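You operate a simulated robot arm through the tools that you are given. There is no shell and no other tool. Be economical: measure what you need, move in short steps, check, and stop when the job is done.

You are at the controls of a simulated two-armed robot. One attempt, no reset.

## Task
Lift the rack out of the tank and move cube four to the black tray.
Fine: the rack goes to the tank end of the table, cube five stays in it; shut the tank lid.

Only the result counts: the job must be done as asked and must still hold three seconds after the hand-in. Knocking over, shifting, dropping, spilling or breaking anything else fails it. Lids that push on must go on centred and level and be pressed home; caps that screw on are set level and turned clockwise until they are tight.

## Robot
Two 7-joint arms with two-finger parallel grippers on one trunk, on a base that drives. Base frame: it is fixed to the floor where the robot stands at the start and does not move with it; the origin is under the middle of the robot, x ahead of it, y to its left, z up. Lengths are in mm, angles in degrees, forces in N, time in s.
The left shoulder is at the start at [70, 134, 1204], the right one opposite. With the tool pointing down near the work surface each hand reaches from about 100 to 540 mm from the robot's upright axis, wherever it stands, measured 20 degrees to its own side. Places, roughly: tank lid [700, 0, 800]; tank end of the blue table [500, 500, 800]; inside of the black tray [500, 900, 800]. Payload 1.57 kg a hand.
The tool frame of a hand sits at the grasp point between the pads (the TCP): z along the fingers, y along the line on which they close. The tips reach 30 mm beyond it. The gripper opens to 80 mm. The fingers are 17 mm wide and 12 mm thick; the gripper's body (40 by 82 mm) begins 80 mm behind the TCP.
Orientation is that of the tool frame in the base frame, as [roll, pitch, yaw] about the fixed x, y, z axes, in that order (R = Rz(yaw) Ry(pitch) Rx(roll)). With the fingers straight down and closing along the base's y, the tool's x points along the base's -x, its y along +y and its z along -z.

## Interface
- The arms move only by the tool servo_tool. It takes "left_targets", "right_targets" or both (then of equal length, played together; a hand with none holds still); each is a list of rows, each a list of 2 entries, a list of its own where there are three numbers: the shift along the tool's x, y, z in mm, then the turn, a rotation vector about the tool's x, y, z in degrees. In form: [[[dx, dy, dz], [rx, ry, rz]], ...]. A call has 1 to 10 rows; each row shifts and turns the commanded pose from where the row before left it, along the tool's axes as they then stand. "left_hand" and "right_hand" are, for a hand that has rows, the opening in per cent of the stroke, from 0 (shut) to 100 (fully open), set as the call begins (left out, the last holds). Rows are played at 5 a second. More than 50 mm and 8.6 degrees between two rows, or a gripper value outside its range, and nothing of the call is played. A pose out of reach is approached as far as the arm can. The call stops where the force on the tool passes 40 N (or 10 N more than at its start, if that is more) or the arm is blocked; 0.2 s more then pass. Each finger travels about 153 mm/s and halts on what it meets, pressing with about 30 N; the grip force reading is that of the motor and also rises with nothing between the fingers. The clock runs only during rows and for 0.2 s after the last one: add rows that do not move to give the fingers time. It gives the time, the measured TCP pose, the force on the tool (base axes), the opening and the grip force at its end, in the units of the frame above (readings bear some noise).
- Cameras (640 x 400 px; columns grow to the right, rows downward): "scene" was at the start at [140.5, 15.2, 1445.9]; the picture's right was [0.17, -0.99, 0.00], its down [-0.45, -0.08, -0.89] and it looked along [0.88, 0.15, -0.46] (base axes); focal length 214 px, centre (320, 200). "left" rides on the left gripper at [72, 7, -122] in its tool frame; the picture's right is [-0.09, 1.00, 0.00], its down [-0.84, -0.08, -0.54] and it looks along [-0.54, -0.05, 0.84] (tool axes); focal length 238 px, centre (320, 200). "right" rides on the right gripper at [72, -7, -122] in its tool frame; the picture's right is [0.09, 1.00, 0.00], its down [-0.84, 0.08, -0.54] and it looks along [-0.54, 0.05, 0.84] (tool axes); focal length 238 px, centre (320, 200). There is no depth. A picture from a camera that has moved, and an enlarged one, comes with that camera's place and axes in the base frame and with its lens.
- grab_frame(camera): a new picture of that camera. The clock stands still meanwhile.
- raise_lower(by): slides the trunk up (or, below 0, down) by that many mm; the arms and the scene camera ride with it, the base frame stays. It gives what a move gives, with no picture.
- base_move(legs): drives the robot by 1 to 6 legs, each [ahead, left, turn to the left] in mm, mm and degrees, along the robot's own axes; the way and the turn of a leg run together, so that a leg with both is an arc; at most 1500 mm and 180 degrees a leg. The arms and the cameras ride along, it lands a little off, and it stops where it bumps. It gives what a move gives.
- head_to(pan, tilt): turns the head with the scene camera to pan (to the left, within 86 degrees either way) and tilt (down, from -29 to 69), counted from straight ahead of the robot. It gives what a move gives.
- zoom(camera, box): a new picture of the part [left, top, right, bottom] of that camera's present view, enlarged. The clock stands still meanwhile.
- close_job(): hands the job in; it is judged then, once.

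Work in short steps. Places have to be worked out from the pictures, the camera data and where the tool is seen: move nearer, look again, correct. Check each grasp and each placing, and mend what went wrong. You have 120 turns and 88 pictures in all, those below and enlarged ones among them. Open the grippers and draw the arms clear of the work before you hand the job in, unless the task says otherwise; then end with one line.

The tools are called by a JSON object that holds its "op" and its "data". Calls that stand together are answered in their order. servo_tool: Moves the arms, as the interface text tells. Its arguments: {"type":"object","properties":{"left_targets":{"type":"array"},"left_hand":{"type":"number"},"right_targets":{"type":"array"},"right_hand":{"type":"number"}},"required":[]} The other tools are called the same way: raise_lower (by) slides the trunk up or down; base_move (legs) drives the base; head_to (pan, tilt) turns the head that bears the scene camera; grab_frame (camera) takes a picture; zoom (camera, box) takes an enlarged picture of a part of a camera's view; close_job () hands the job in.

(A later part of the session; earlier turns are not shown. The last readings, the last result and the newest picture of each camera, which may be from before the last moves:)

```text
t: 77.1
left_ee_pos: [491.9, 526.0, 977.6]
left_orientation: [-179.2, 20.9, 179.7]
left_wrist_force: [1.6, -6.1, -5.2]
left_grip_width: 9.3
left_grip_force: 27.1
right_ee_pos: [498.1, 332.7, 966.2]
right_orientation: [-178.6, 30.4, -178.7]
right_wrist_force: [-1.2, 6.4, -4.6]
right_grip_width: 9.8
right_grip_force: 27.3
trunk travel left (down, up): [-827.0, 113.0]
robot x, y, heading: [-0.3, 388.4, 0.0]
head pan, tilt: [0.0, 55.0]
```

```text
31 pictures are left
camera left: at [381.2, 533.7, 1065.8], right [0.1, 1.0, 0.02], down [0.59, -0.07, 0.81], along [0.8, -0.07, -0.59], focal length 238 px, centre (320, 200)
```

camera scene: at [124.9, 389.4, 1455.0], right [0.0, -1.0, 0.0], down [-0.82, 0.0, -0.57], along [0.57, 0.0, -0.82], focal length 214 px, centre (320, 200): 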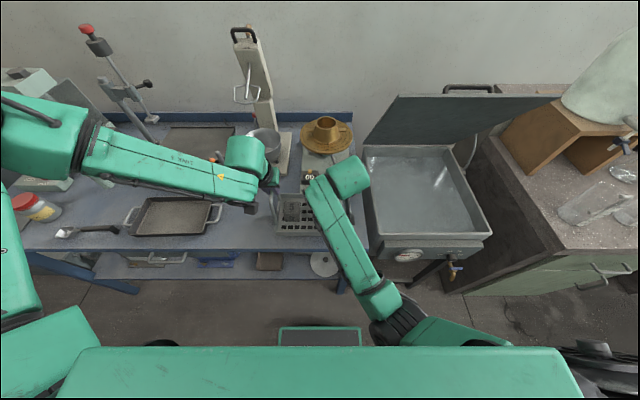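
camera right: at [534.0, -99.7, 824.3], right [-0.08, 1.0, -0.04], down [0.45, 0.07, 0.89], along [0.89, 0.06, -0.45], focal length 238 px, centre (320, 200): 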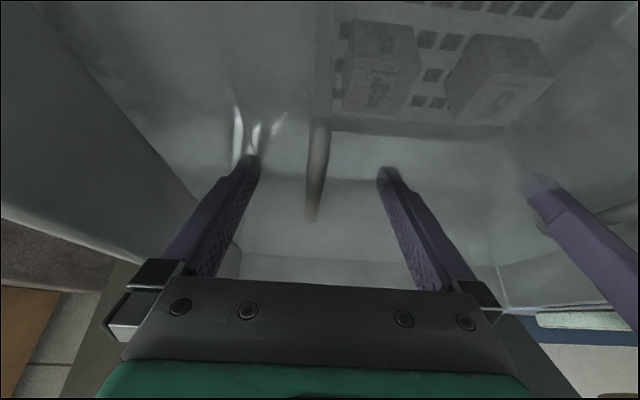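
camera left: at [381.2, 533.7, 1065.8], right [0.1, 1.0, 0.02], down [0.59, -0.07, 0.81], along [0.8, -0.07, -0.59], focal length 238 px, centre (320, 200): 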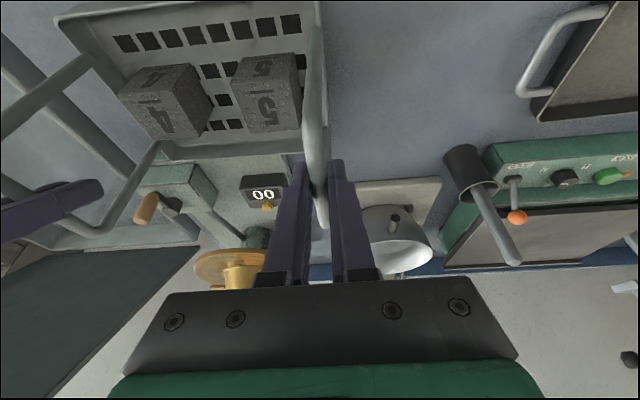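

Rack is over the free area, about x 415–575, y 330–530. I level the right side up 6 mm and start lowering in small steps.

{"op": "servo_tool", "data": {"left_targets": [[[0, 0, 0], [0, 0, 0]], [[0, 0, 0], [0, 0, 0]], [[2.8, 0, 7.5], [0, 0, 0]], [[2.8, 0, 7.5], [0, 0, 0]], [[2.8, 0, 7.5], [0, 0, 0]], [[2.8, 0, 7.5], [0, 0, 0]]], "right_targets": [[[-1.5, 0, -2.6], [0, 0, 0]], [[-1.5, 0, -2.6], [0, 0, 0]], [[4, 0, 6.9], [0, 0, 0]], [[4, 0, 6.9], [0, 0, 0]], [[4, 0, 6.9], [0, 0, 0]], [[4, 0, 6.9], [0, 0, 0]]]}}

{"op": "head_to", "data": {"pan": 0, "tilt": 66}}

{"op": "zoom", "data": {"camera": "scene", "box": [220, 80, 400, 220]}}

```text
t: 78.5
left_ee_pos: [491.0, 523.4, 950.7]
left_orientation: [-178.9, 21.6, 179.6]
left_wrist_force: [0.4, -22.5, 21.3]
left_grip_width: 9.6
left_grip_force: 27.7
right_ee_pos: [497.6, 330.1, 944.9]
right_orientation: [-178.2, 31.2, -178.7]
right_wrist_force: [-0.5, 22.8, 18.0]
right_grip_width: 10.1
right_grip_force: 28.9
trunk travel left (down, up): [-827.0, 113.0]
robot x, y, heading: [-1.9, 388.1, -0.1]
head pan, tilt: [0.0, 55.0]
```

```text
t: 79.2
left_ee_pos: [491.9, 523.3, 949.8]
left_orientation: [-178.9, 21.5, 179.6]
left_wrist_force: [11.0, -19.0, 22.0]
left_grip_width: 9.8
left_grip_force: 28.2
right_ee_pos: [495.4, 330.3, 943.5]
right_orientation: [-178.1, 30.8, -178.8]
right_wrist_force: [5.6, 17.3, 20.9]
right_grip_width: 9.9
right_grip_force: 28.1
trunk travel left (down, up): [-827.0, 113.0]
robot x, y, heading: [1.6, 389.4, -0.0]
head pan, tilt: [0.0, 66.0]
```

```text
2.86 times, centred on (310, 150) of scene
camera zoom: at [107.7, 389.2, 1443.0], right [0.0, -1.0, 0.0], down [-0.91, 0.0, -0.41], along [0.41, 0.0, -0.91], focal length 613 px, centre (349, 343)
```

zoom: 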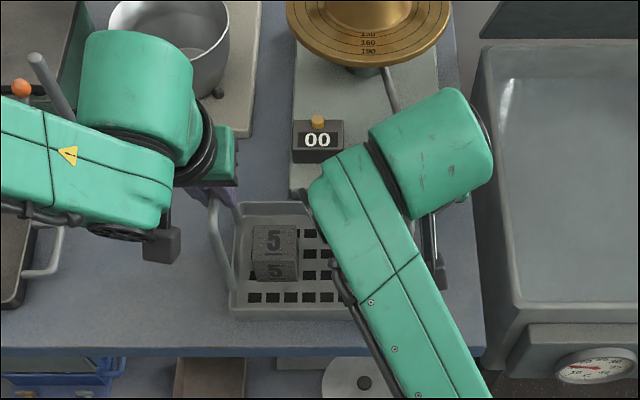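

Both hands now read +20 N upward: the rack stands on the table, clear of the scale and the front edge. I ease up 2 mm and open both hands.

{"op": "servo_tool", "data": {"left_targets": [[[-0.7, 0, -1.9], [0, 0, 0]], [[0, 0, 0], [0, 0, 0]]], "right_targets": [[[-1, 0, -1.7], [0, 0, 0]], [[0, 0, 0], [0, 0, 0]]]}}

{"op": "servo_tool", "data": {"left_targets": [[[0, 0, 0], [0, 0, 0]], [[0, 0, 0], [0, 0, 0]], [[0, 0, 0], [0, 0, 0]]], "right_targets": [[[0, 0, 0], [0, 0, 0]], [[0, 0, 0], [0, 0, 0]], [[0, 0, 0], [0, 0, 0]]], "left_hand": 60, "right_hand": 60}}

{"op": "grab_frame", "data": {"camera": "right"}}

{"op": "grab_frame", "data": {"camera": "left"}}

```text
t: 79.8
left_ee_pos: [490.0, 523.8, 948.9]
left_orientation: [-178.7, 21.1, 179.7]
left_wrist_force: [11.0, -29.0, 7.0]
left_grip_width: 9.8
left_grip_force: 27.3
right_ee_pos: [495.2, 329.4, 942.2]
right_orientation: [-177.8, 30.6, -178.4]
right_wrist_force: [0.5, 29.4, 19.6]
right_grip_width: 9.7
right_grip_force: 28.1
trunk travel left (down, up): [-827.0, 113.0]
robot x, y, heading: [-1.7, 391.2, 0.0]
head pan, tilt: [0.0, 66.0]
```

```text
t: 80.6
left_ee_pos: [490.8, 525.5, 947.9]
left_orientation: [-179.1, 21.0, 179.7]
left_wrist_force: [-0.2, 0.0, -0.8]
left_grip_width: 48.1
left_grip_force: 0.0
right_ee_pos: [495.8, 328.2, 941.3]
right_orientation: [-177.7, 30.4, -178.4]
right_wrist_force: [0.4, -0.2, -0.1]
right_grip_width: 48.0
right_grip_force: 0.0
trunk travel left (down, up): [-827.0, 113.0]
robot x, y, heading: [-0.4, 389.6, -0.0]
head pan, tilt: [0.0, 66.0]
```

```text
29 pictures are left
camera right: at [370.3, 323.3, 1009.3], right [-0.08, 0.99, -0.08], down [0.45, 0.11, 0.89], along [0.89, 0.04, -0.45], focal length 238 px, centre (320, 200)
```

right: 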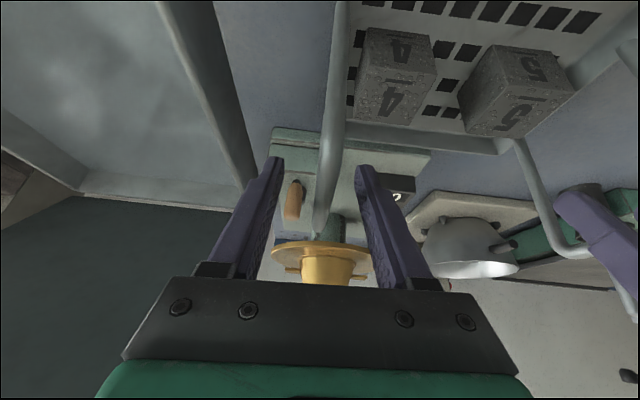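

```text
28 pictures are left
camera left: at [380.1, 534.4, 1036.0], right [0.1, 1.0, 0.02], down [0.59, -0.07, 0.81], along [0.8, -0.07, -0.59], focal length 238 px, centre (320, 200)
```

left: 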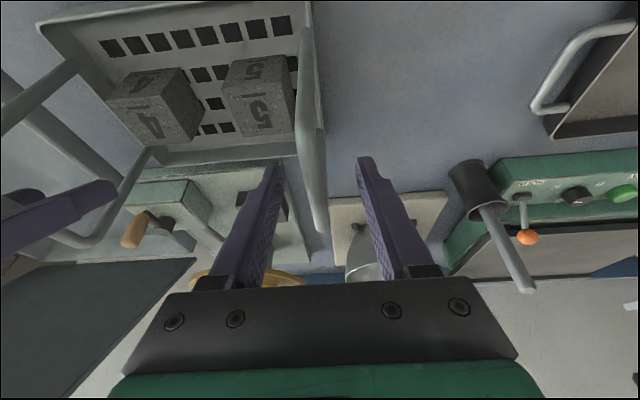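

Both released cleanly. I raise the trunk to draw the fingers off the bars, then back off and look.

{"op": "raise_lower", "data": {"by": 90}}

{"op": "base_move", "data": {"legs": [[-90, 0, 0]]}}

{"op": "servo_tool", "data": {"left_targets": [[[0, 25, 0], [0, 0, 0]], [[0, 40, 0], [0, 0, 0]], [[0, 40, 0], [0, 0, 0]], [[0, 40, 0], [0, 0, 0]]], "right_targets": [[[0, -40, 0], [0, 0, 0]], [[0, -40, 0], [0, 0, 0]], [[0, -40, 0], [0, 0, 0]], [[0, -40, 0], [0, 0, 0]]]}}

{"op": "zoom", "data": {"camera": "scene", "box": [200, 40, 440, 190]}}

```text
t: 81.9
left_ee_pos: [491.0, 526.4, 1039.2]
left_orientation: [-179.1, 21.0, 179.7]
left_wrist_force: [0.8, -0.2, 0.3]
left_grip_width: 47.9
left_grip_force: 0.0
right_ee_pos: [496.0, 328.7, 1029.6]
right_orientation: [-177.5, 30.3, -178.5]
right_wrist_force: [1.0, -0.1, -0.3]
right_grip_width: 47.5
right_grip_force: 0.0
trunk travel left (down, up): [-917.0, 23.0]
robot x, y, heading: [0.1, 392.3, -0.2]
head pan, tilt: [0.0, 66.0]
```

```text
t: 83.0
left_ee_pos: [406.5, 525.8, 1036.0]
left_orientation: [-179.2, 20.7, 179.7]
left_wrist_force: [0.4, 0.2, 0.5]
left_grip_width: 47.9
left_grip_force: 0.1
right_ee_pos: [411.1, 329.7, 1027.5]
right_orientation: [-177.5, 30.2, -178.4]
right_wrist_force: [0.7, -0.6, 0.0]
right_grip_width: 47.9
right_grip_force: 0.1
trunk travel left (down, up): [-917.0, 23.0]
robot x, y, heading: [-89.3, 394.3, 0.0]
head pan, tilt: [0.0, 66.0]
```

```text
t: 84.0
left_ee_pos: [404.0, 670.4, 1035.9]
left_orientation: [-179.0, 20.9, 179.6]
left_wrist_force: [-0.2, -0.7, 0.6]
left_grip_width: 47.9
left_grip_force: 0.1
right_ee_pos: [406.9, 168.5, 1037.2]
right_orientation: [-177.6, 30.4, -178.4]
right_wrist_force: [-0.1, 0.0, 0.5]
right_grip_width: 48.1
right_grip_force: 0.1
trunk travel left (down, up): [-917.0, 23.0]
robot x, y, heading: [-88.7, 392.7, -0.1]
head pan, tilt: [0.0, 66.0]
```

```text
2.67 times, centred on (320, 115) of scene
camera zoom: at [20.8, 390.2, 1532.6], right [0.0, -1.0, 0.0], down [-0.91, 0.0, -0.41], along [0.41, 0.0, -0.91], focal length 572 px, centre (320, 427)
```

zoom: 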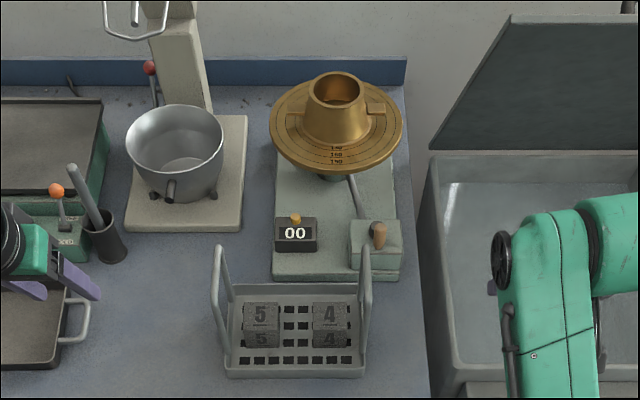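

Rack with both cubes stands well on the tank end of the table. For cube 4 I'll use the left hand, fingers closing along x with its camera toward +y; I straighten and yaw the left hand now.

{"op": "servo_tool", "data": {"left_targets": [[[0, 0, 0], [0, 7, 0]], [[0, 0, 0], [0, 7, 0]], [[0, 0, 0], [0, 7, 0]], [[0, 0, 0], [-1, 0, 0]]], "left_hand": 100}}

{"op": "servo_tool", "data": {"left_targets": [[[0, 0, 0], [0, 0, 8.5]], [[0, 0, 0], [0, 0, 8.5]], [[0, 0, 0], [0, 0, 8.5]], [[0, 0, 0], [0, 0, 8.5]], [[0, 0, 0], [0, 0, 8.5]], [[0, 0, 0], [0, 0, 8.5]], [[0, 0, 0], [0, 0, 8.5]], [[0, 0, 0], [0, 0, 8.5]], [[0, 0, 0], [0, 0, 8.5]], [[0, 0, 0], [0, 0, 8.5]]]}}

{"op": "base_move", "data": {"legs": [[0, -150, 0], [130, 0, 0]]}}

```text
t: 85.0
left_ee_pos: [404.4, 669.2, 1034.9]
left_orientation: [179.8, 0.0, 179.3]
left_wrist_force: [1.4, 0.3, -0.3]
left_grip_width: 80.1
left_grip_force: 0.1
right_ee_pos: [406.3, 169.5, 1037.5]
right_orientation: [-177.6, 30.4, -178.5]
right_wrist_force: [0.0, 0.1, -0.6]
right_grip_width: 48.0
right_grip_force: 0.1
trunk travel left (down, up): [-917.0, 23.0]
robot x, y, heading: [-89.7, 389.5, -0.2]
head pan, tilt: [0.0, 66.0]
```

```text
t: 87.2
left_ee_pos: [404.1, 670.5, 1036.3]
left_orientation: [180.0, -0.2, 94.2]
left_wrist_force: [-0.3, -0.2, 0.2]
left_grip_width: 80.2
left_grip_force: 0.0
right_ee_pos: [409.6, 169.3, 1037.0]
right_orientation: [-177.6, 30.5, -178.4]
right_wrist_force: [0.1, 0.7, 0.2]
right_grip_width: 48.1
right_grip_force: 0.0
trunk travel left (down, up): [-917.0, 23.0]
robot x, y, heading: [-89.9, 393.5, -0.1]
head pan, tilt: [0.0, 66.0]
```

```text
t: 89.4
left_ee_pos: [531.8, 520.0, 1037.7]
left_orientation: [179.9, -0.2, 94.4]
left_wrist_force: [-0.7, -0.6, 0.8]
left_grip_width: 79.9
left_grip_force: 0.1
right_ee_pos: [536.0, 19.6, 1037.9]
right_orientation: [-177.7, 30.5, -178.5]
right_wrist_force: [-0.6, -0.5, -0.1]
right_grip_width: 48.0
right_grip_force: 0.0
trunk travel left (down, up): [-917.0, 23.0]
robot x, y, heading: [41.2, 242.3, 0.1]
head pan, tilt: [0.0, 66.0]
```

I move the left hand over cube 4 (est. x 505, y 375).

{"op": "servo_tool", "data": {"left_targets": [[[-36, -9, 0], [0, 0, 4.4]], [[-36, -7, 0], [0, 0, 0]], [[-36, -7, 0], [0, 0, 0]], [[-37, -7, 0], [0, 0, 0]]]}}

{"op": "grab_frame", "data": {"camera": "left"}}

{"op": "grab_frame", "data": {"camera": "scene"}}

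```text
t: 90.4
left_ee_pos: [497.2, 383.8, 1043.1]
left_orientation: [-180.0, -0.1, 90.1]
left_wrist_force: [-0.6, -0.3, -0.2]
left_grip_width: 80.0
left_grip_force: 0.1
left hand out of reach, approached as far as the arm can: row 4
right_ee_pos: [538.1, 20.8, 1036.5]
right_orientation: [-177.6, 30.4, -178.4]
right_wrist_force: [-0.1, 0.5, 0.8]
right_grip_width: 47.8
right_grip_force: 0.0
trunk travel left (down, up): [-917.0, 23.0]
robot x, y, heading: [44.4, 240.0, 0.4]
head pan, tilt: [0.0, 66.0]
```

```text
26 pictures are left
camera left: at [503.7, 454.5, 1165.3], right [1.0, -0.09, 0.0], down [-0.08, -0.84, 0.54], along [-0.05, -0.54, -0.84], focal length 238 px, centre (320, 200)
```

left: 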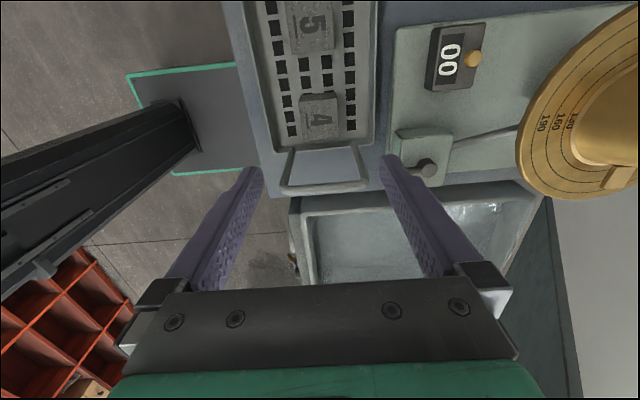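

```text
25 pictures are left
camera scene: at [151.5, 241.1, 1532.6], right [0.0, -1.0, 0.0], down [-0.91, 0.0, -0.41], along [0.41, 0.0, -0.91], focal length 214 px, centre (320, 200)
```

scene: 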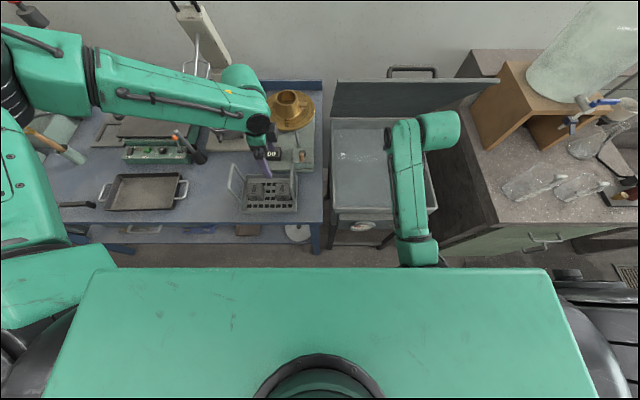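

Cube 4 is at about x 495, y 373, top z ~820. The left hand is at its inward limit, so I strafe the base 60 mm right and re-centre the hand.

{"op": "base_move", "data": {"legs": [[0, -60, 0]]}}

{"op": "servo_tool", "data": {"left_targets": [[[24, 0, 0], [0, 0, 0]], [[24, 0, 20], [0, 0, 0]], [[0, 0, 30], [0, 0, 0]], [[0, 0, 30], [0, 0, 0]]]}}

{"op": "grab_frame", "data": {"camera": "left"}}

```text
t: 91.4
left_ee_pos: [497.9, 331.6, 1041.9]
left_orientation: [180.0, 0.2, 90.1]
left_wrist_force: [-0.5, 0.8, -0.3]
left_grip_width: 80.0
left_grip_force: 0.0
right_ee_pos: [539.8, -32.1, 1038.2]
right_orientation: [-177.1, 30.4, -178.2]
right_wrist_force: [-0.4, 1.2, 0.2]
right_grip_width: 48.1
right_grip_force: 0.0
trunk travel left (down, up): [-917.0, 23.0]
robot x, y, heading: [42.4, 184.6, -0.1]
head pan, tilt: [0.0, 66.0]
```

```text
t: 92.4
left_ee_pos: [482.6, 385.1, 982.6]
left_orientation: [179.9, -0.1, 90.1]
left_wrist_force: [0.3, 0.7, 0.0]
left_grip_width: 80.1
left_grip_force: 0.1
left hand out of reach, approached as far as the arm can: row 3, 4
right_ee_pos: [539.2, -39.0, 1036.3]
right_orientation: [-177.6, 30.4, -178.5]
right_wrist_force: [0.0, -0.4, -0.8]
right_grip_width: 47.8
right_grip_force: 0.0
trunk travel left (down, up): [-917.0, 23.0]
robot x, y, heading: [44.4, 183.9, 0.3]
head pan, tilt: [0.0, 66.0]
```

```text
24 pictures are left
camera left: at [489.0, 455.8, 1103.7], right [1.0, -0.09, 0.0], down [-0.08, -0.84, 0.54], along [-0.05, -0.54, -0.84], focal length 238 px, centre (320, 200)
```

left: 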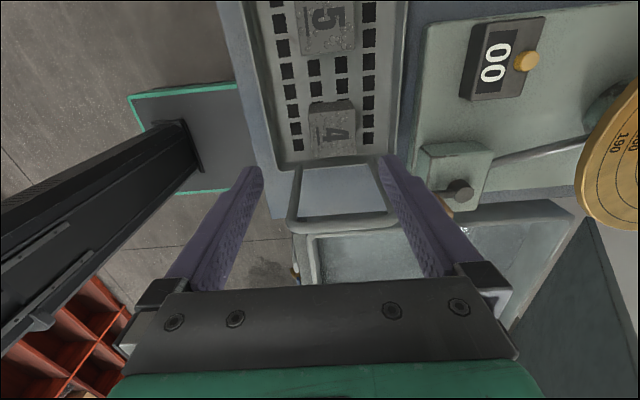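

Reach in x/height is now limiting, so I shift the hand back, drive 50 mm ahead and lower the trunk by 90.

{"op": "servo_tool", "data": {"left_targets": [[[-6, -20, 0], [0, 0, 0]], [[-6, -17, 0], [0, 0, 0]]]}}

{"op": "base_move", "data": {"legs": [[50, 0, 0]]}}

{"op": "raise_lower", "data": {"by": -90}}

{"op": "grab_frame", "data": {"camera": "left"}}

```text
t: 93.0
left_ee_pos: [446.2, 372.8, 981.8]
left_orientation: [179.9, -0.2, 90.1]
left_wrist_force: [0.4, -0.2, 0.3]
left_grip_width: 79.9
left_grip_force: 0.0
right_ee_pos: [539.3, -37.0, 1036.2]
right_orientation: [-177.5, 30.5, -178.5]
right_wrist_force: [0.7, -0.1, -0.2]
right_grip_width: 48.0
right_grip_force: 0.1
trunk travel left (down, up): [-917.0, 23.0]
robot x, y, heading: [41.6, 182.5, 0.3]
head pan, tilt: [0.0, 66.0]
```

```text
t: 93.9
left_ee_pos: [488.5, 371.5, 984.2]
left_orientation: [179.6, -0.1, 90.1]
left_wrist_force: [-0.3, -0.1, -0.3]
left_grip_width: 80.0
left_grip_force: 0.2
right_ee_pos: [580.6, -36.8, 1040.7]
right_orientation: [-177.7, 30.9, -178.4]
right_wrist_force: [-1.0, -0.1, -0.3]
right_grip_width: 48.0
right_grip_force: 0.0
trunk travel left (down, up): [-917.0, 23.0]
robot x, y, heading: [93.6, 183.8, 0.1]
head pan, tilt: [0.0, 66.0]
```

```text
t: 95.2
left_ee_pos: [496.0, 373.6, 891.5]
left_orientation: [-180.0, -0.1, 90.1]
left_wrist_force: [-0.4, -0.8, 0.1]
left_grip_width: 80.0
left_grip_force: 0.1
right_ee_pos: [587.9, -37.8, 947.0]
right_orientation: [-177.6, 30.4, -178.5]
right_wrist_force: [0.3, 0.6, -0.2]
right_grip_width: 47.8
right_grip_force: 0.0
trunk travel left (down, up): [-827.0, 113.0]
robot x, y, heading: [93.6, 180.4, -0.0]
head pan, tilt: [0.0, 66.0]
```

```text
23 pictures are left
camera left: at [501.8, 444.2, 1014.0], right [1.0, -0.09, 0.0], down [-0.08, -0.84, 0.54], along [-0.05, -0.54, -0.84], focal length 238 px, centre (320, 200)
```

left: 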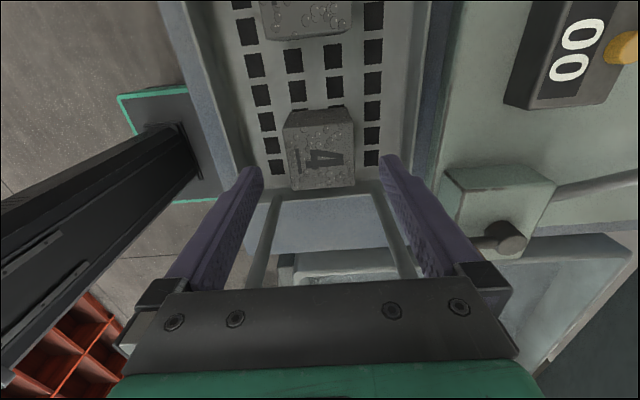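

Size consistency gives a 50 mm cube with top at z ≈ 850, centre x 495, y 375 – right under the hand. I lower 53 mm and close.

{"op": "servo_tool", "data": {"left_targets": [[[1, 0, 20], [0, 0, 0]], [[0, 0, 18], [0, 0, 0]], [[0, 0, 15], [0, 0, 0]]]}}

{"op": "grab_frame", "data": {"camera": "left"}}

```text
t: 96.0
left_ee_pos: [484.5, 385.6, 861.3]
left_orientation: [180.0, 0.0, 90.0]
left_wrist_force: [-0.2, -0.6, 0.4]
left_grip_width: 80.1
left_grip_force: 0.2
left hand out of reach, approached as far as the arm can: row 2, 3
right_ee_pos: [587.8, -38.0, 946.8]
right_orientation: [-177.6, 30.4, -178.4]
right_wrist_force: [-0.3, -0.8, -0.8]
right_grip_width: 48.1
right_grip_force: 0.1
trunk travel left (down, up): [-827.0, 113.0]
robot x, y, heading: [94.5, 180.9, 0.3]
head pan, tilt: [0.0, 66.0]
```

```text
22 pictures are left
camera left: at [491.1, 457.8, 983.8], right [1.0, -0.09, 0.0], down [-0.08, -0.84, 0.54], along [-0.05, -0.54, -0.84], focal length 238 px, centre (320, 200)
```

left: 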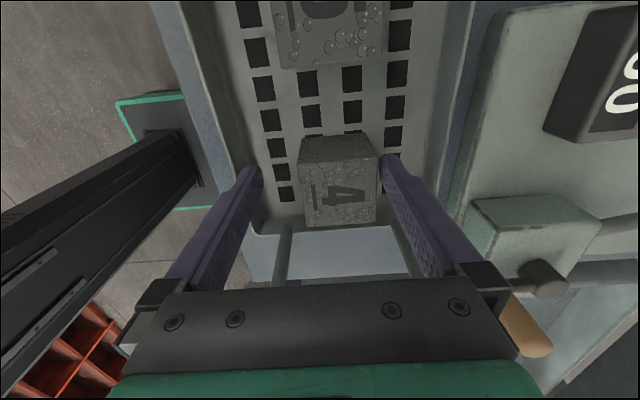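

The arm's limit deflected it sideways. I return up and re-centre, and lower with the trunk instead.

{"op": "servo_tool", "data": {"left_targets": [[[0, 0, -30], [0, 0, 0]], [[-10, 11, 0], [0, 0, 0]], [[0, 0, 0], [0, 0, 0]]]}}

{"op": "raise_lower", "data": {"by": -35}}

{"op": "grab_frame", "data": {"camera": "left"}}

```text
t: 96.8
left_ee_pos: [495.6, 377.6, 891.9]
left_orientation: [179.9, -0.1, 90.1]
left_wrist_force: [-0.3, 0.2, 0.0]
left_grip_width: 80.2
left_grip_force: 0.1
right_ee_pos: [587.2, -36.8, 946.1]
right_orientation: [-177.5, 30.3, -178.4]
right_wrist_force: [0.2, -0.4, -0.7]
right_grip_width: 48.0
right_grip_force: 0.2
trunk travel left (down, up): [-827.0, 113.0]
robot x, y, heading: [93.2, 182.5, -0.1]
head pan, tilt: [0.0, 66.0]
```

```text
t: 97.5
left_ee_pos: [495.8, 377.8, 857.1]
left_orientation: [180.0, -0.1, 90.1]
left_wrist_force: [-0.5, 0.5, 0.7]
left_grip_width: 80.3
left_grip_force: 0.1
right_ee_pos: [587.2, -36.3, 911.1]
right_orientation: [-177.7, 30.3, -178.4]
right_wrist_force: [0.6, -0.6, 0.7]
right_grip_width: 48.0
right_grip_force: 0.0
trunk travel left (down, up): [-792.0, 148.0]
robot x, y, heading: [90.2, 179.0, 0.0]
head pan, tilt: [0.0, 66.0]
```

```text
21 pictures are left
camera left: at [502.5, 447.3, 978.3], right [1.0, -0.09, 0.0], down [-0.08, -0.84, 0.54], along [-0.05, -0.54, -0.84], focal length 238 px, centre (320, 200)
```

left: 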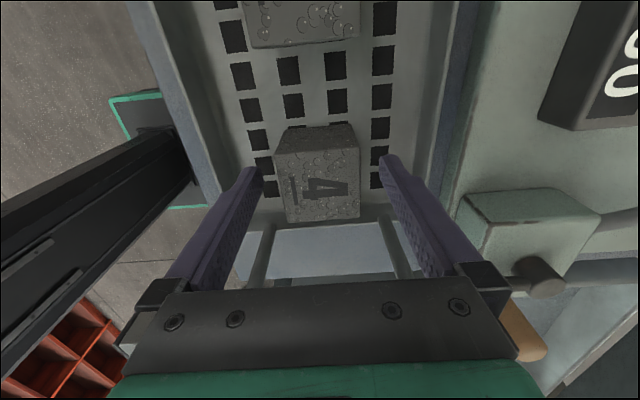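

Well centred between the fingers. Down 17 mm more, then close.

{"op": "raise_lower", "data": {"by": -17}}

{"op": "servo_tool", "data": {"left_targets": [[[0, 0, 0], [0, 0, 0]], [[0, 0, 0], [0, 0, 0]], [[0, 0, 0], [0, 0, 0]]], "left_hand": 0}}

```text
t: 98.2
left_ee_pos: [496.4, 376.5, 839.0]
left_orientation: [180.0, -0.1, 90.2]
left_wrist_force: [1.5, 2.3, -0.8]
left_grip_width: 80.2
left_grip_force: 0.0
right_ee_pos: [587.9, -37.5, 894.6]
right_orientation: [-177.6, 30.4, -178.4]
right_wrist_force: [-0.4, -0.5, 0.2]
right_grip_width: 47.9
right_grip_force: 0.0
trunk travel left (down, up): [-775.0, 165.0]
robot x, y, heading: [92.5, 185.0, 0.0]
head pan, tilt: [0.0, 66.0]
```

```text
t: 99.0
left_ee_pos: [494.6, 374.7, 839.6]
left_orientation: [179.9, -0.1, 90.1]
left_wrist_force: [-1.0, 0.3, 1.3]
left_grip_width: 49.0
left_grip_force: 29.7
right_ee_pos: [587.7, -36.9, 893.9]
right_orientation: [-177.6, 30.4, -178.4]
right_wrist_force: [-0.5, 0.3, 0.0]
right_grip_width: 48.0
right_grip_force: 0.1
trunk travel left (down, up): [-775.0, 165.0]
robot x, y, heading: [92.6, 184.4, 0.0]
head pan, tilt: [0.0, 66.0]
```

Cube 4 is held (49 mm). I raise 155 mm, back off 130 mm and check.

{"op": "raise_lower", "data": {"by": 155}}

{"op": "base_move", "data": {"legs": [[-130, 0, 0]]}}

{"op": "base_move", "data": {"legs": [[0, 525, 0]]}}

{"op": "grab_frame", "data": {"camera": "scene"}}

{"op": "grab_frame", "data": {"camera": "left"}}

```text
t: 100.8
left_ee_pos: [496.5, 375.3, 994.1]
left_orientation: [-180.0, -0.2, 90.1]
left_wrist_force: [-0.2, 0.3, -1.9]
left_grip_width: 48.7
left_grip_force: 29.9
right_ee_pos: [588.3, -36.8, 1050.1]
right_orientation: [-177.7, 30.4, -178.4]
right_wrist_force: [-0.1, 0.6, -0.6]
right_grip_width: 47.8
right_grip_force: 0.0
trunk travel left (down, up): [-930.0, 10.0]
robot x, y, heading: [95.9, 184.0, 0.3]
head pan, tilt: [0.0, 66.0]
```

```text
t: 102.1
left_ee_pos: [368.9, 376.2, 993.2]
left_orientation: [-179.8, -0.1, 90.0]
left_wrist_force: [-0.2, -0.8, -3.2]
left_grip_width: 48.7
left_grip_force: 29.7
right_ee_pos: [461.2, -36.8, 1048.8]
right_orientation: [-177.6, 30.2, -178.4]
right_wrist_force: [0.8, -0.4, -0.1]
right_grip_width: 48.1
right_grip_force: 0.0
trunk travel left (down, up): [-930.0, 10.0]
robot x, y, heading: [-40.2, 183.7, 0.0]
head pan, tilt: [0.0, 66.0]
```

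```text
t: 105.1
left_ee_pos: [364.6, 896.4, 994.3]
left_orientation: [-180.0, -0.2, 90.0]
left_wrist_force: [0.1, 0.4, -2.6]
left_grip_width: 49.0
left_grip_force: 30.0
right_ee_pos: [456.5, 484.2, 1048.4]
right_orientation: [-177.7, 30.4, -178.6]
right_wrist_force: [-0.6, -0.1, 0.3]
right_grip_width: 48.2
right_grip_force: 0.1
trunk travel left (down, up): [-930.0, 10.0]
robot x, y, heading: [-36.1, 708.7, 0.1]
head pan, tilt: [0.0, 66.0]
```

```text
20 pictures are left
camera scene: at [70.9, 703.6, 1545.5], right [0.0, -1.0, 0.0], down [-0.91, 0.0, -0.41], along [0.41, 0.0, -0.91], focal length 214 px, centre (320, 200)
```

scene: 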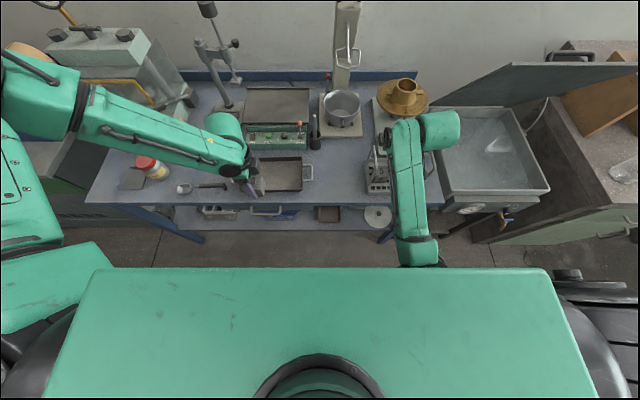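

```text
19 pictures are left
camera left: at [371.6, 968.5, 1116.7], right [1.0, -0.09, 0.0], down [-0.08, -0.84, 0.54], along [-0.05, -0.54, -0.84], focal length 238 px, centre (320, 200)
```

left: 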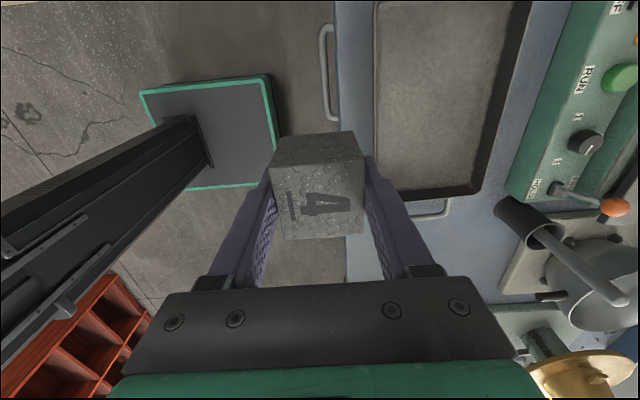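

The cube is securely held. Tray's inner floor spans about x 444–591, y 775–1000+. I drive 150 mm ahead to bring the cube over x ≈ 515, y ≈ 896.

{"op": "base_move", "data": {"legs": [[150, 0, 0]]}}

{"op": "grab_frame", "data": {"camera": "left"}}

{"op": "grab_frame", "data": {"camera": "scene"}}

```text
t: 106.5
left_ee_pos: [510.5, 898.4, 995.3]
left_orientation: [179.9, -0.1, 90.1]
left_wrist_force: [0.1, -0.4, -2.2]
left_grip_width: 48.8
left_grip_force: 30.2
right_ee_pos: [602.9, 485.3, 1051.4]
right_orientation: [-177.7, 30.5, -178.4]
right_wrist_force: [0.9, -0.2, 0.2]
right_grip_width: 47.9
right_grip_force: 0.1
trunk travel left (down, up): [-930.0, 10.0]
robot x, y, heading: [108.4, 706.2, -0.1]
head pan, tilt: [0.0, 66.0]
```

```text
18 pictures are left
camera left: at [517.5, 970.0, 1117.5], right [1.0, -0.09, 0.0], down [-0.08, -0.84, 0.54], along [-0.05, -0.54, -0.84], focal length 238 px, centre (320, 200)
```

left: 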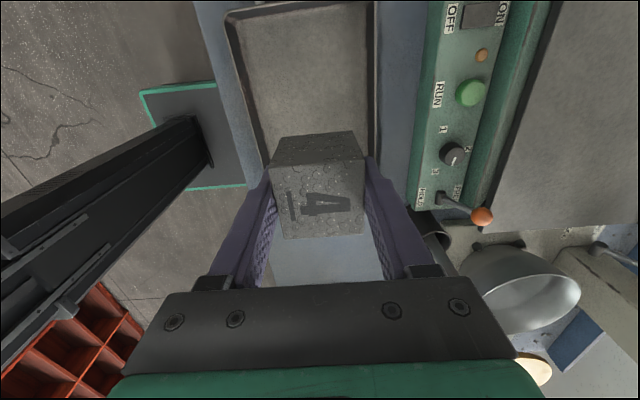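

```text
17 pictures are left
camera scene: at [215.7, 705.8, 1545.8], right [0.0, -1.0, 0.0], down [-0.91, 0.0, -0.41], along [0.41, 0.0, -0.91], focal length 214 px, centre (320, 200)
```

scene: 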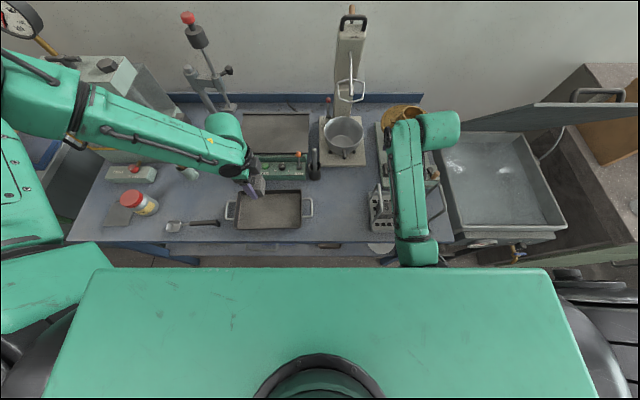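

Cube is over the tray's middle. Before lowering the trunk I raise the right hand, which hangs over the rack.

{"op": "servo_tool", "data": {"right_targets": [[[-12.5, 0, -21.7], [0, 0, 0]], [[-12.5, 0, -21.7], [0, 0, 0]], [[-12.5, 0, -21.7], [0, 0, 0]], [[-12.5, 0, -21.7], [0, 0, 0]], [[-12.5, 0, -21.7], [0, 0, 0]], [[-12.5, 0, -21.7], [0, 0, 0]]]}}

```text
t: 107.9
left_ee_pos: [514.9, 900.9, 992.9]
left_orientation: [-179.9, 0.0, 90.1]
left_wrist_force: [0.8, 0.5, -2.1]
left_grip_width: 48.9
left_grip_force: 30.1
right_ee_pos: [605.0, 488.6, 1200.3]
right_orientation: [-176.5, 30.2, -178.2]
right_wrist_force: [0.5, 0.3, -0.4]
right_grip_width: 48.0
right_grip_force: 0.0
trunk travel left (down, up): [-930.0, 10.0]
robot x, y, heading: [110.8, 708.8, -0.1]
head pan, tilt: [0.0, 66.0]
```

Right hand is up at 1200. I lower the trunk 140 mm and look at the cube above the tray.

{"op": "raise_lower", "data": {"by": -140}}

{"op": "grab_frame", "data": {"camera": "left"}}

```text
t: 109.5
left_ee_pos: [513.1, 899.4, 853.7]
left_orientation: [-180.0, -0.1, 90.1]
left_wrist_force: [0.6, 0.1, -2.6]
left_grip_width: 49.0
left_grip_force: 29.8
right_ee_pos: [605.2, 486.7, 1062.2]
right_orientation: [-177.0, 30.5, -178.5]
right_wrist_force: [-0.7, 0.0, 0.3]
right_grip_width: 47.9
right_grip_force: 0.1
trunk travel left (down, up): [-790.0, 150.0]
robot x, y, heading: [107.8, 704.3, 0.1]
head pan, tilt: [0.0, 66.0]
```

```text
16 pictures are left
camera left: at [520.1, 970.0, 976.4], right [1.0, -0.09, 0.0], down [-0.08, -0.84, 0.54], along [-0.05, -0.54, -0.84], focal length 238 px, centre (320, 200)
```

left: 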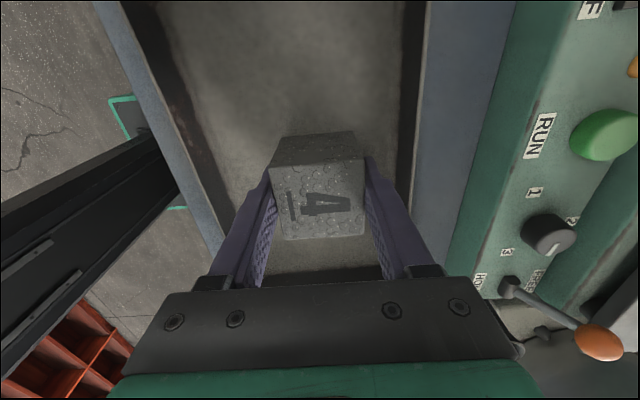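

Cube is inside the tray outline, near the floor. I go down in small trunk steps, watching the force.

{"op": "raise_lower", "data": {"by": -10}}

{"op": "raise_lower", "data": {"by": -5}}

```text
t: 110.1
left_ee_pos: [513.9, 899.0, 843.1]
left_orientation: [-180.0, 0.0, 90.1]
left_wrist_force: [0.1, -0.3, -4.1]
left_grip_width: 48.7
left_grip_force: 29.7
right_ee_pos: [604.8, 486.3, 1052.1]
right_orientation: [-176.9, 30.5, -178.3]
right_wrist_force: [0.2, 0.0, 0.1]
right_grip_width: 47.9
right_grip_force: 0.0
trunk travel left (down, up): [-780.0, 160.0]
robot x, y, heading: [109.8, 703.9, -0.2]
head pan, tilt: [0.0, 66.0]
```

```text
t: 110.7
left_ee_pos: [513.2, 899.4, 837.0]
left_orientation: [180.0, -0.1, 90.1]
left_wrist_force: [-1.8, 0.5, 1.0]
left_grip_width: 48.6
left_grip_force: 30.0
right_ee_pos: [603.7, 487.4, 1047.3]
right_orientation: [-176.9, 30.5, -178.3]
right_wrist_force: [0.1, 0.4, 0.1]
right_grip_width: 47.9
right_grip_force: 0.1
trunk travel left (down, up): [-775.0, 165.0]
robot x, y, heading: [107.4, 703.7, 0.2]
head pan, tilt: [0.0, 66.0]
```

Force has turned slightly positive – contact just starting. 2 mm more.

{"op": "raise_lower", "data": {"by": -2}}

```text
t: 111.2
left_ee_pos: [513.4, 898.5, 838.6]
left_orientation: [179.8, -0.3, 90.1]
left_wrist_force: [0.2, 4.4, 20.6]
left_grip_width: 48.7
left_grip_force: 29.9
right_ee_pos: [602.6, 486.6, 1045.7]
right_orientation: [-176.9, 30.6, -178.4]
right_wrist_force: [-0.3, 0.4, -0.3]
right_grip_width: 48.1
right_grip_force: 0.0
trunk travel left (down, up): [-773.0, 167.0]
robot x, y, heading: [106.3, 707.6, 0.3]
head pan, tilt: [0.0, 66.0]
```

The cube stands on the tray floor (20 N). I open and raise the trunk.

{"op": "servo_tool", "data": {"left_targets": [[[0, 0, -1.5], [0, 0, 0]], [[0, 0, 0], [0, 0, 0]], [[0, 0, 0], [0, 0, 0]]], "left_hand": 90}}

{"op": "raise_lower", "data": {"by": 160}}

{"op": "grab_frame", "data": {"camera": "left"}}

```text
t: 112.0
left_ee_pos: [513.4, 899.1, 837.9]
left_orientation: [179.9, -0.2, 90.1]
left_wrist_force: [0.2, 0.2, 0.5]
left_grip_width: 72.2
left_grip_force: 0.1
right_ee_pos: [604.7, 486.1, 1043.7]
right_orientation: [-176.9, 30.4, -178.3]
right_wrist_force: [0.4, -0.2, -0.2]
right_grip_width: 48.1
right_grip_force: 0.0
trunk travel left (down, up): [-773.0, 167.0]
robot x, y, heading: [111.1, 706.1, 0.2]
head pan, tilt: [0.0, 66.0]
```

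```text
t: 113.8
left_ee_pos: [513.7, 898.9, 999.3]
left_orientation: [180.0, -0.2, 90.2]
left_wrist_force: [-0.2, 0.0, 0.2]
left_grip_width: 72.2
left_grip_force: 0.0
right_ee_pos: [604.1, 487.0, 1203.7]
right_orientation: [-176.9, 30.4, -178.4]
right_wrist_force: [0.0, -0.4, 0.2]
right_grip_width: 47.9
right_grip_force: 0.1
trunk travel left (down, up): [-933.0, 7.0]
robot x, y, heading: [109.9, 707.2, 0.3]
head pan, tilt: [0.0, 66.0]
```

```text
15 pictures are left
camera left: at [520.0, 970.0, 1121.0], right [1.0, -0.09, 0.0], down [-0.08, -0.84, 0.54], along [-0.05, -0.54, -0.84], focal length 238 px, centre (320, 200)
```

left: 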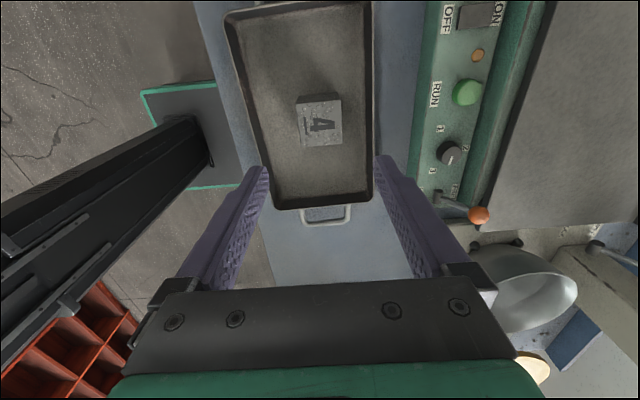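

Cube 4 stands in the black tray. I back off and strafe toward the tank, then park the left hand.

{"op": "base_move", "data": {"legs": [[-150, 0, 0], [0, -705, 0]]}}

{"op": "servo_tool", "data": {"left_targets": [[[15, -25, -30], [0, 0, 0]], [[15, -25, -30], [0, 0, 0]], [[15, -25, -30], [0, 0, 0]], [[15, -25, -30], [0, 0, 0]], [[15, -25, -30], [0, 0, 0]]], "right_targets": [[[0, 0, 0], [0, 7.6, 0]], [[0, 0, 0], [0, 7.6, 0]], [[0, 0, 0], [0, 7.6, 0]], [[0, 0, 0], [0, 7.6, 0]], [[0, 0, 0], [-3, 0, 0]]], "right_hand": 36}}

{"op": "servo_tool", "data": {"right_targets": [[[0, 0, 0], [0, 0, -8.5]], [[0, 0, 0], [0, 0, -8.5]], [[0, 0, 0], [0, 0, -8.5]], [[0, 0, 0], [0, 0, -8.5]], [[0, 0, 0], [0, 0, -8.5]], [[0, 0, 0], [0, 0, -8.5]], [[0, 0, 0], [0, 0, -8.5]], [[0, 0, 0], [0, 0, -8.5]], [[0, 0, 0], [0, 0, -8.5]], [[0, 0, 0], [0, 0, -8.5]]]}}

{"op": "grab_frame", "data": {"camera": "scene"}}

```text
t: 118.7
left_ee_pos: [363.2, 192.4, 998.3]
left_orientation: [180.0, -0.1, 89.8]
left_wrist_force: [0.1, 0.0, -0.2]
left_grip_width: 71.8
left_grip_force: 0.0
right_ee_pos: [452.3, -221.4, 1204.0]
right_orientation: [-176.8, 30.4, -178.7]
right_wrist_force: [-0.8, -0.1, -0.5]
right_grip_width: 48.0
right_grip_force: 0.1
trunk travel left (down, up): [-933.0, 7.0]
robot x, y, heading: [-37.6, 0.3, -0.2]
head pan, tilt: [0.0, 66.0]
```

```text
t: 119.9
left_ee_pos: [295.0, 249.3, 1105.0]
left_orientation: [-179.9, -0.1, 89.8]
left_wrist_force: [-0.4, -0.2, 0.8]
left_grip_width: 72.2
left_grip_force: 0.1
left hand out of reach, approached as far as the arm can: row 3, 4, 5
right_ee_pos: [489.4, -236.8, 1174.4]
right_orientation: [179.7, 0.1, 179.8]
right_wrist_force: [-0.3, -0.9, -0.7]
right_grip_width: 28.9
right_grip_force: 0.0
right hand out of reach, approached as far as the arm can: row 1, 2, 3, 4
trunk travel left (down, up): [-933.0, 7.0]
robot x, y, heading: [-42.6, -1.4, -0.4]
head pan, tilt: [0.0, 66.0]
```

```text
t: 122.1
left_ee_pos: [294.9, 248.5, 1104.9]
left_orientation: [-179.9, -0.1, 89.8]
left_wrist_force: [-0.1, -0.3, 0.4]
left_grip_width: 72.0
left_grip_force: 0.0
right_ee_pos: [490.9, -237.0, 1174.3]
right_orientation: [-180.0, 0.4, -95.2]
right_wrist_force: [0.2, 0.4, 0.0]
right_grip_width: 28.9
right_grip_force: 0.2
trunk travel left (down, up): [-933.0, 7.0]
robot x, y, heading: [-42.4, 0.2, -0.3]
head pan, tilt: [0.0, 66.0]
```

```text
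14 pictures are left
camera scene: at [68.4, -0.8, 1548.5], right [0.0, -1.0, 0.0], down [-0.91, 0.0, -0.41], along [0.41, 0.0, -0.91], focal length 214 px, centre (320, 200)
```

scene: 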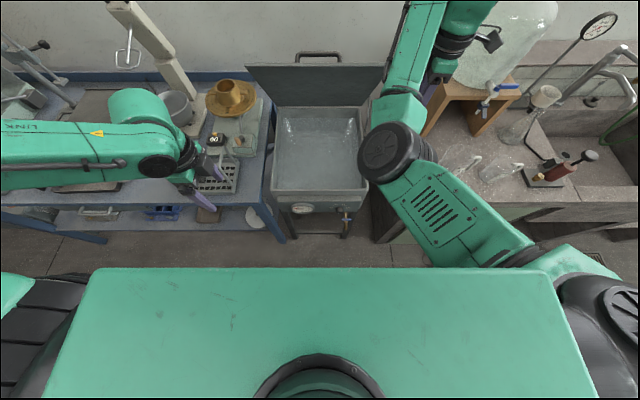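

Lid still stands at ~56°, bar at about x 699, y 0, z 1158. I bring the right hand to the middle and higher, the left further outward.

{"op": "servo_tool", "data": {"right_targets": [[[-36, 12, -10], [0, 0, -4.9]], [[-36, 10, -10], [0, 0, 0]], [[-36, 10, -10], [0, 0, 0]], [[-36, 10, -10], [0, 0, 0]], [[-36, 10, -10], [0, 0, 0]], [[-36, 10, -10], [0, 0, 0]]], "left_targets": [[[14, 0, 0], [0, 0, 0]], [[14, 0, 0], [0, 0, 0]], [[14, 0, 0], [0, 0, 0]], [[14, 0, 0], [0, 0, 0]], [[14, 0, 0], [0, 0, 0]], [[14, 0, 0], [0, 0, 0]]]}}

```text
t: 123.5
left_ee_pos: [293.7, 333.5, 1103.9]
left_orientation: [-179.9, -0.1, 89.8]
left_wrist_force: [0.1, -0.4, -0.1]
left_grip_width: 72.2
left_grip_force: 0.1
right_ee_pos: [523.6, -32.0, 1208.2]
right_orientation: [180.0, 0.2, -90.5]
right_wrist_force: [0.4, -0.6, -0.7]
right_grip_width: 28.7
right_grip_force: 0.0
right hand out of reach, approached as far as the arm can: row 1, 2, 3, 4, 5, 6
trunk travel left (down, up): [-933.0, 7.0]
robot x, y, heading: [-42.5, -1.4, -0.3]
head pan, tilt: [0.0, 66.0]
```

I pull the right hand back and up for clearance before driving.

{"op": "servo_tool", "data": {"right_targets": [[[0, 25, -10], [0, 0, 0]], [[0, 25, -10], [0, 0, 0]], [[0, 25, -10], [0, 0, 0]], [[0, 20, -10], [0, 0, 0]]]}}

```text
t: 124.5
left_ee_pos: [293.8, 332.2, 1103.8]
left_orientation: [180.0, -0.3, 89.8]
left_wrist_force: [0.0, 0.0, -1.0]
left_grip_width: 71.8
left_grip_force: 0.1
right_ee_pos: [522.1, -17.9, 1228.6]
right_orientation: [-180.0, 0.3, -90.4]
right_wrist_force: [1.2, 0.1, -0.4]
right_grip_width: 28.7
right_grip_force: 0.1
right hand out of reach, approached as far as the arm can: row 1, 2, 3, 4
trunk travel left (down, up): [-933.0, 7.0]
robot x, y, heading: [-40.3, -0.6, -0.2]
head pan, tilt: [0.0, 66.0]
```

Height is fine now (tips 1199 over the lid edge ~1178). I drive 177 mm ahead to bring the hand above the bar.

{"op": "base_move", "data": {"legs": [[177, 0, 0]]}}

{"op": "grab_frame", "data": {"camera": "right"}}

{"op": "head_to", "data": {"pan": 0, "tilt": 45}}

{"op": "grab_frame", "data": {"camera": "scene"}}

```text
t: 126.0
left_ee_pos: [468.6, 330.6, 1107.2]
left_orientation: [179.7, 0.0, 89.7]
left_wrist_force: [0.2, -0.3, -0.6]
left_grip_width: 71.7
left_grip_force: 0.0
right_ee_pos: [696.2, -18.4, 1231.4]
right_orientation: [-179.8, 0.2, -90.5]
right_wrist_force: [0.1, 0.4, -0.2]
right_grip_width: 28.6
right_grip_force: 0.1
trunk travel left (down, up): [-933.0, 7.0]
robot x, y, heading: [133.0, -1.5, -0.3]
head pan, tilt: [0.0, 66.0]
```

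```text
13 pictures are left
camera right: at [699.9, -91.3, 1353.7], right [-1.0, -0.08, 0.0], down [-0.07, 0.83, 0.55], along [-0.04, 0.54, -0.84], focal length 238 px, centre (320, 200)
```

right: 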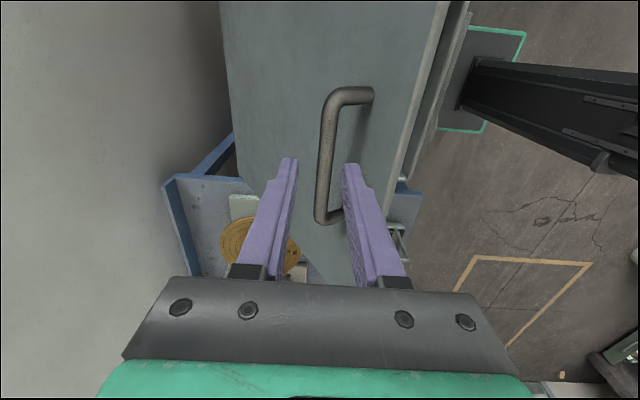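

```text
t: 126.8
left_ee_pos: [472.7, 331.1, 1104.4]
left_orientation: [-179.9, -0.1, 89.7]
left_wrist_force: [0.2, -0.5, 0.5]
left_grip_width: 72.1
left_grip_force: 0.1
right_ee_pos: [700.4, -18.4, 1230.4]
right_orientation: [-179.9, 0.3, -90.5]
right_wrist_force: [0.9, -0.2, 0.1]
right_grip_width: 28.6
right_grip_force: 0.0
trunk travel left (down, up): [-933.0, 7.0]
robot x, y, heading: [137.0, -1.5, -0.3]
head pan, tilt: [0.0, 45.0]
```

```text
12 pictures are left
camera scene: at [268.8, -1.8, 1574.5], right [-0.01, -1.0, 0.0], down [-0.71, 0.0, -0.71], along [0.71, 0.0, -0.71], focal length 214 px, centre (320, 200)
```

scene: 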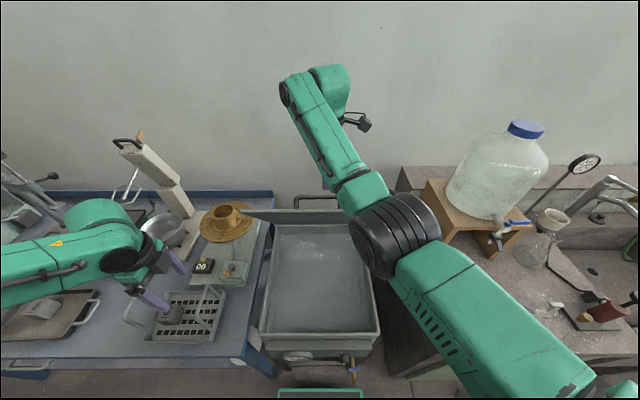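

Bar measured at x≈691, z≈1153; the hand is ~5 mm too far. I correct, then lower by trunk 70 mm.

{"op": "servo_tool", "data": {"right_targets": [[[0, 3, 0], [0, 0, 0]], [[0, 2, 0], [0, 0, 0]], [[0, 0, 0], [0, 0, 0]]], "right_hand": 36}}

{"op": "raise_lower", "data": {"by": -38}}

{"op": "grab_frame", "data": {"camera": "right"}}

```text
t: 127.6
left_ee_pos: [472.0, 331.5, 1103.5]
left_orientation: [180.0, -0.2, 89.7]
left_wrist_force: [-0.2, -0.5, -0.6]
left_grip_width: 72.1
left_grip_force: 0.0
right_ee_pos: [699.4, -18.4, 1230.2]
right_orientation: [180.0, 0.3, -90.5]
right_wrist_force: [-0.3, 0.2, -0.3]
right_grip_width: 28.6
right_grip_force: 0.1
right hand out of reach, approached as far as the arm can: row 2
trunk travel left (down, up): [-933.0, 7.0]
robot x, y, heading: [136.7, -0.7, -0.4]
head pan, tilt: [0.0, 45.0]
```

```text
t: 128.4
left_ee_pos: [469.8, 330.5, 1066.8]
left_orientation: [179.7, 0.0, 89.7]
left_wrist_force: [-0.2, 0.3, 0.0]
left_grip_width: 71.8
left_grip_force: 0.1
right_ee_pos: [697.1, -17.7, 1193.7]
right_orientation: [-179.8, 0.2, -90.5]
right_wrist_force: [-5.1, -0.1, 6.7]
right_grip_width: 33.1
right_grip_force: 2.8
trunk travel left (down, up): [-895.0, 45.0]
robot x, y, heading: [135.4, -1.9, -0.2]
head pan, tilt: [0.0, 45.0]
```

```text
11 pictures are left
camera right: at [700.6, -91.3, 1315.3], right [-1.0, -0.08, 0.0], down [-0.07, 0.83, 0.55], along [-0.04, 0.54, -0.84], focal length 238 px, centre (320, 200)
```

right: 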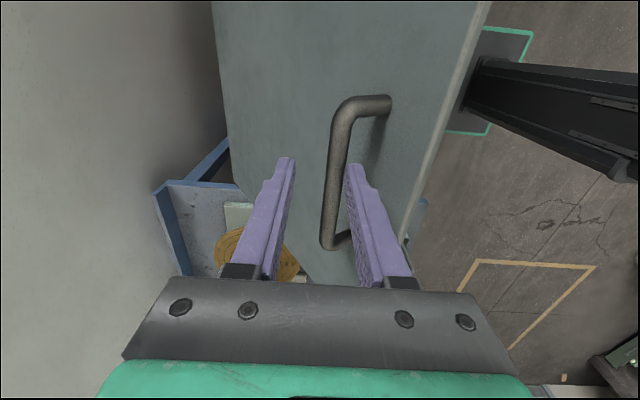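

The inner finger rests on the bar, so I need ~9 mm more toward −x: raise, base back 10, lower again.

{"op": "raise_lower", "data": {"by": 20}}

{"op": "base_move", "data": {"legs": [[-9, 0, 0]]}}

{"op": "raise_lower", "data": {"by": -25}}

{"op": "grab_frame", "data": {"camera": "right"}}

```text
t: 129.1
left_ee_pos: [471.6, 330.7, 1087.4]
left_orientation: [180.0, -0.1, 89.6]
left_wrist_force: [0.8, -0.3, -0.2]
left_grip_width: 71.9
left_grip_force: 0.0
right_ee_pos: [699.2, -19.2, 1212.9]
right_orientation: [-179.9, 0.4, -90.5]
right_wrist_force: [-0.4, 0.1, 0.1]
right_grip_width: 28.8
right_grip_force: 0.1
trunk travel left (down, up): [-915.0, 25.0]
robot x, y, heading: [136.4, -3.2, -0.2]
head pan, tilt: [0.0, 45.0]
```

```text
t: 129.8
left_ee_pos: [465.0, 331.2, 1086.8]
left_orientation: [-179.8, -0.1, 89.7]
left_wrist_force: [0.6, 0.7, -0.1]
left_grip_width: 72.0
left_grip_force: 0.1
right_ee_pos: [692.4, -17.7, 1210.1]
right_orientation: [179.9, 0.3, -90.5]
right_wrist_force: [-0.1, -1.0, 0.8]
right_grip_width: 28.6
right_grip_force: 0.1
trunk travel left (down, up): [-915.0, 25.0]
robot x, y, heading: [127.8, -2.6, -0.0]
head pan, tilt: [0.0, 45.0]
```

```text
t: 130.5
left_ee_pos: [464.9, 330.5, 1060.7]
left_orientation: [-179.9, 0.0, 89.7]
left_wrist_force: [0.2, -0.6, -1.6]
left_grip_width: 72.2
left_grip_force: 0.0
right_ee_pos: [691.5, -16.7, 1186.4]
right_orientation: [180.0, 0.3, -90.5]
right_wrist_force: [-0.6, 0.8, -0.3]
right_grip_width: 29.0
right_grip_force: 0.0
trunk travel left (down, up): [-890.0, 50.0]
robot x, y, heading: [123.5, 1.5, -0.4]
head pan, tilt: [0.0, 45.0]
```

```text
10 pictures are left
camera right: at [696.4, -91.2, 1308.0], right [-1.0, -0.08, 0.0], down [-0.07, 0.83, 0.55], along [-0.05, 0.54, -0.84], focal length 238 px, centre (320, 200)
```

right: 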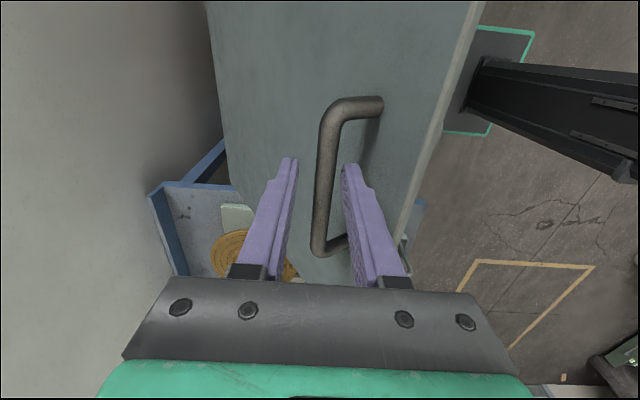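

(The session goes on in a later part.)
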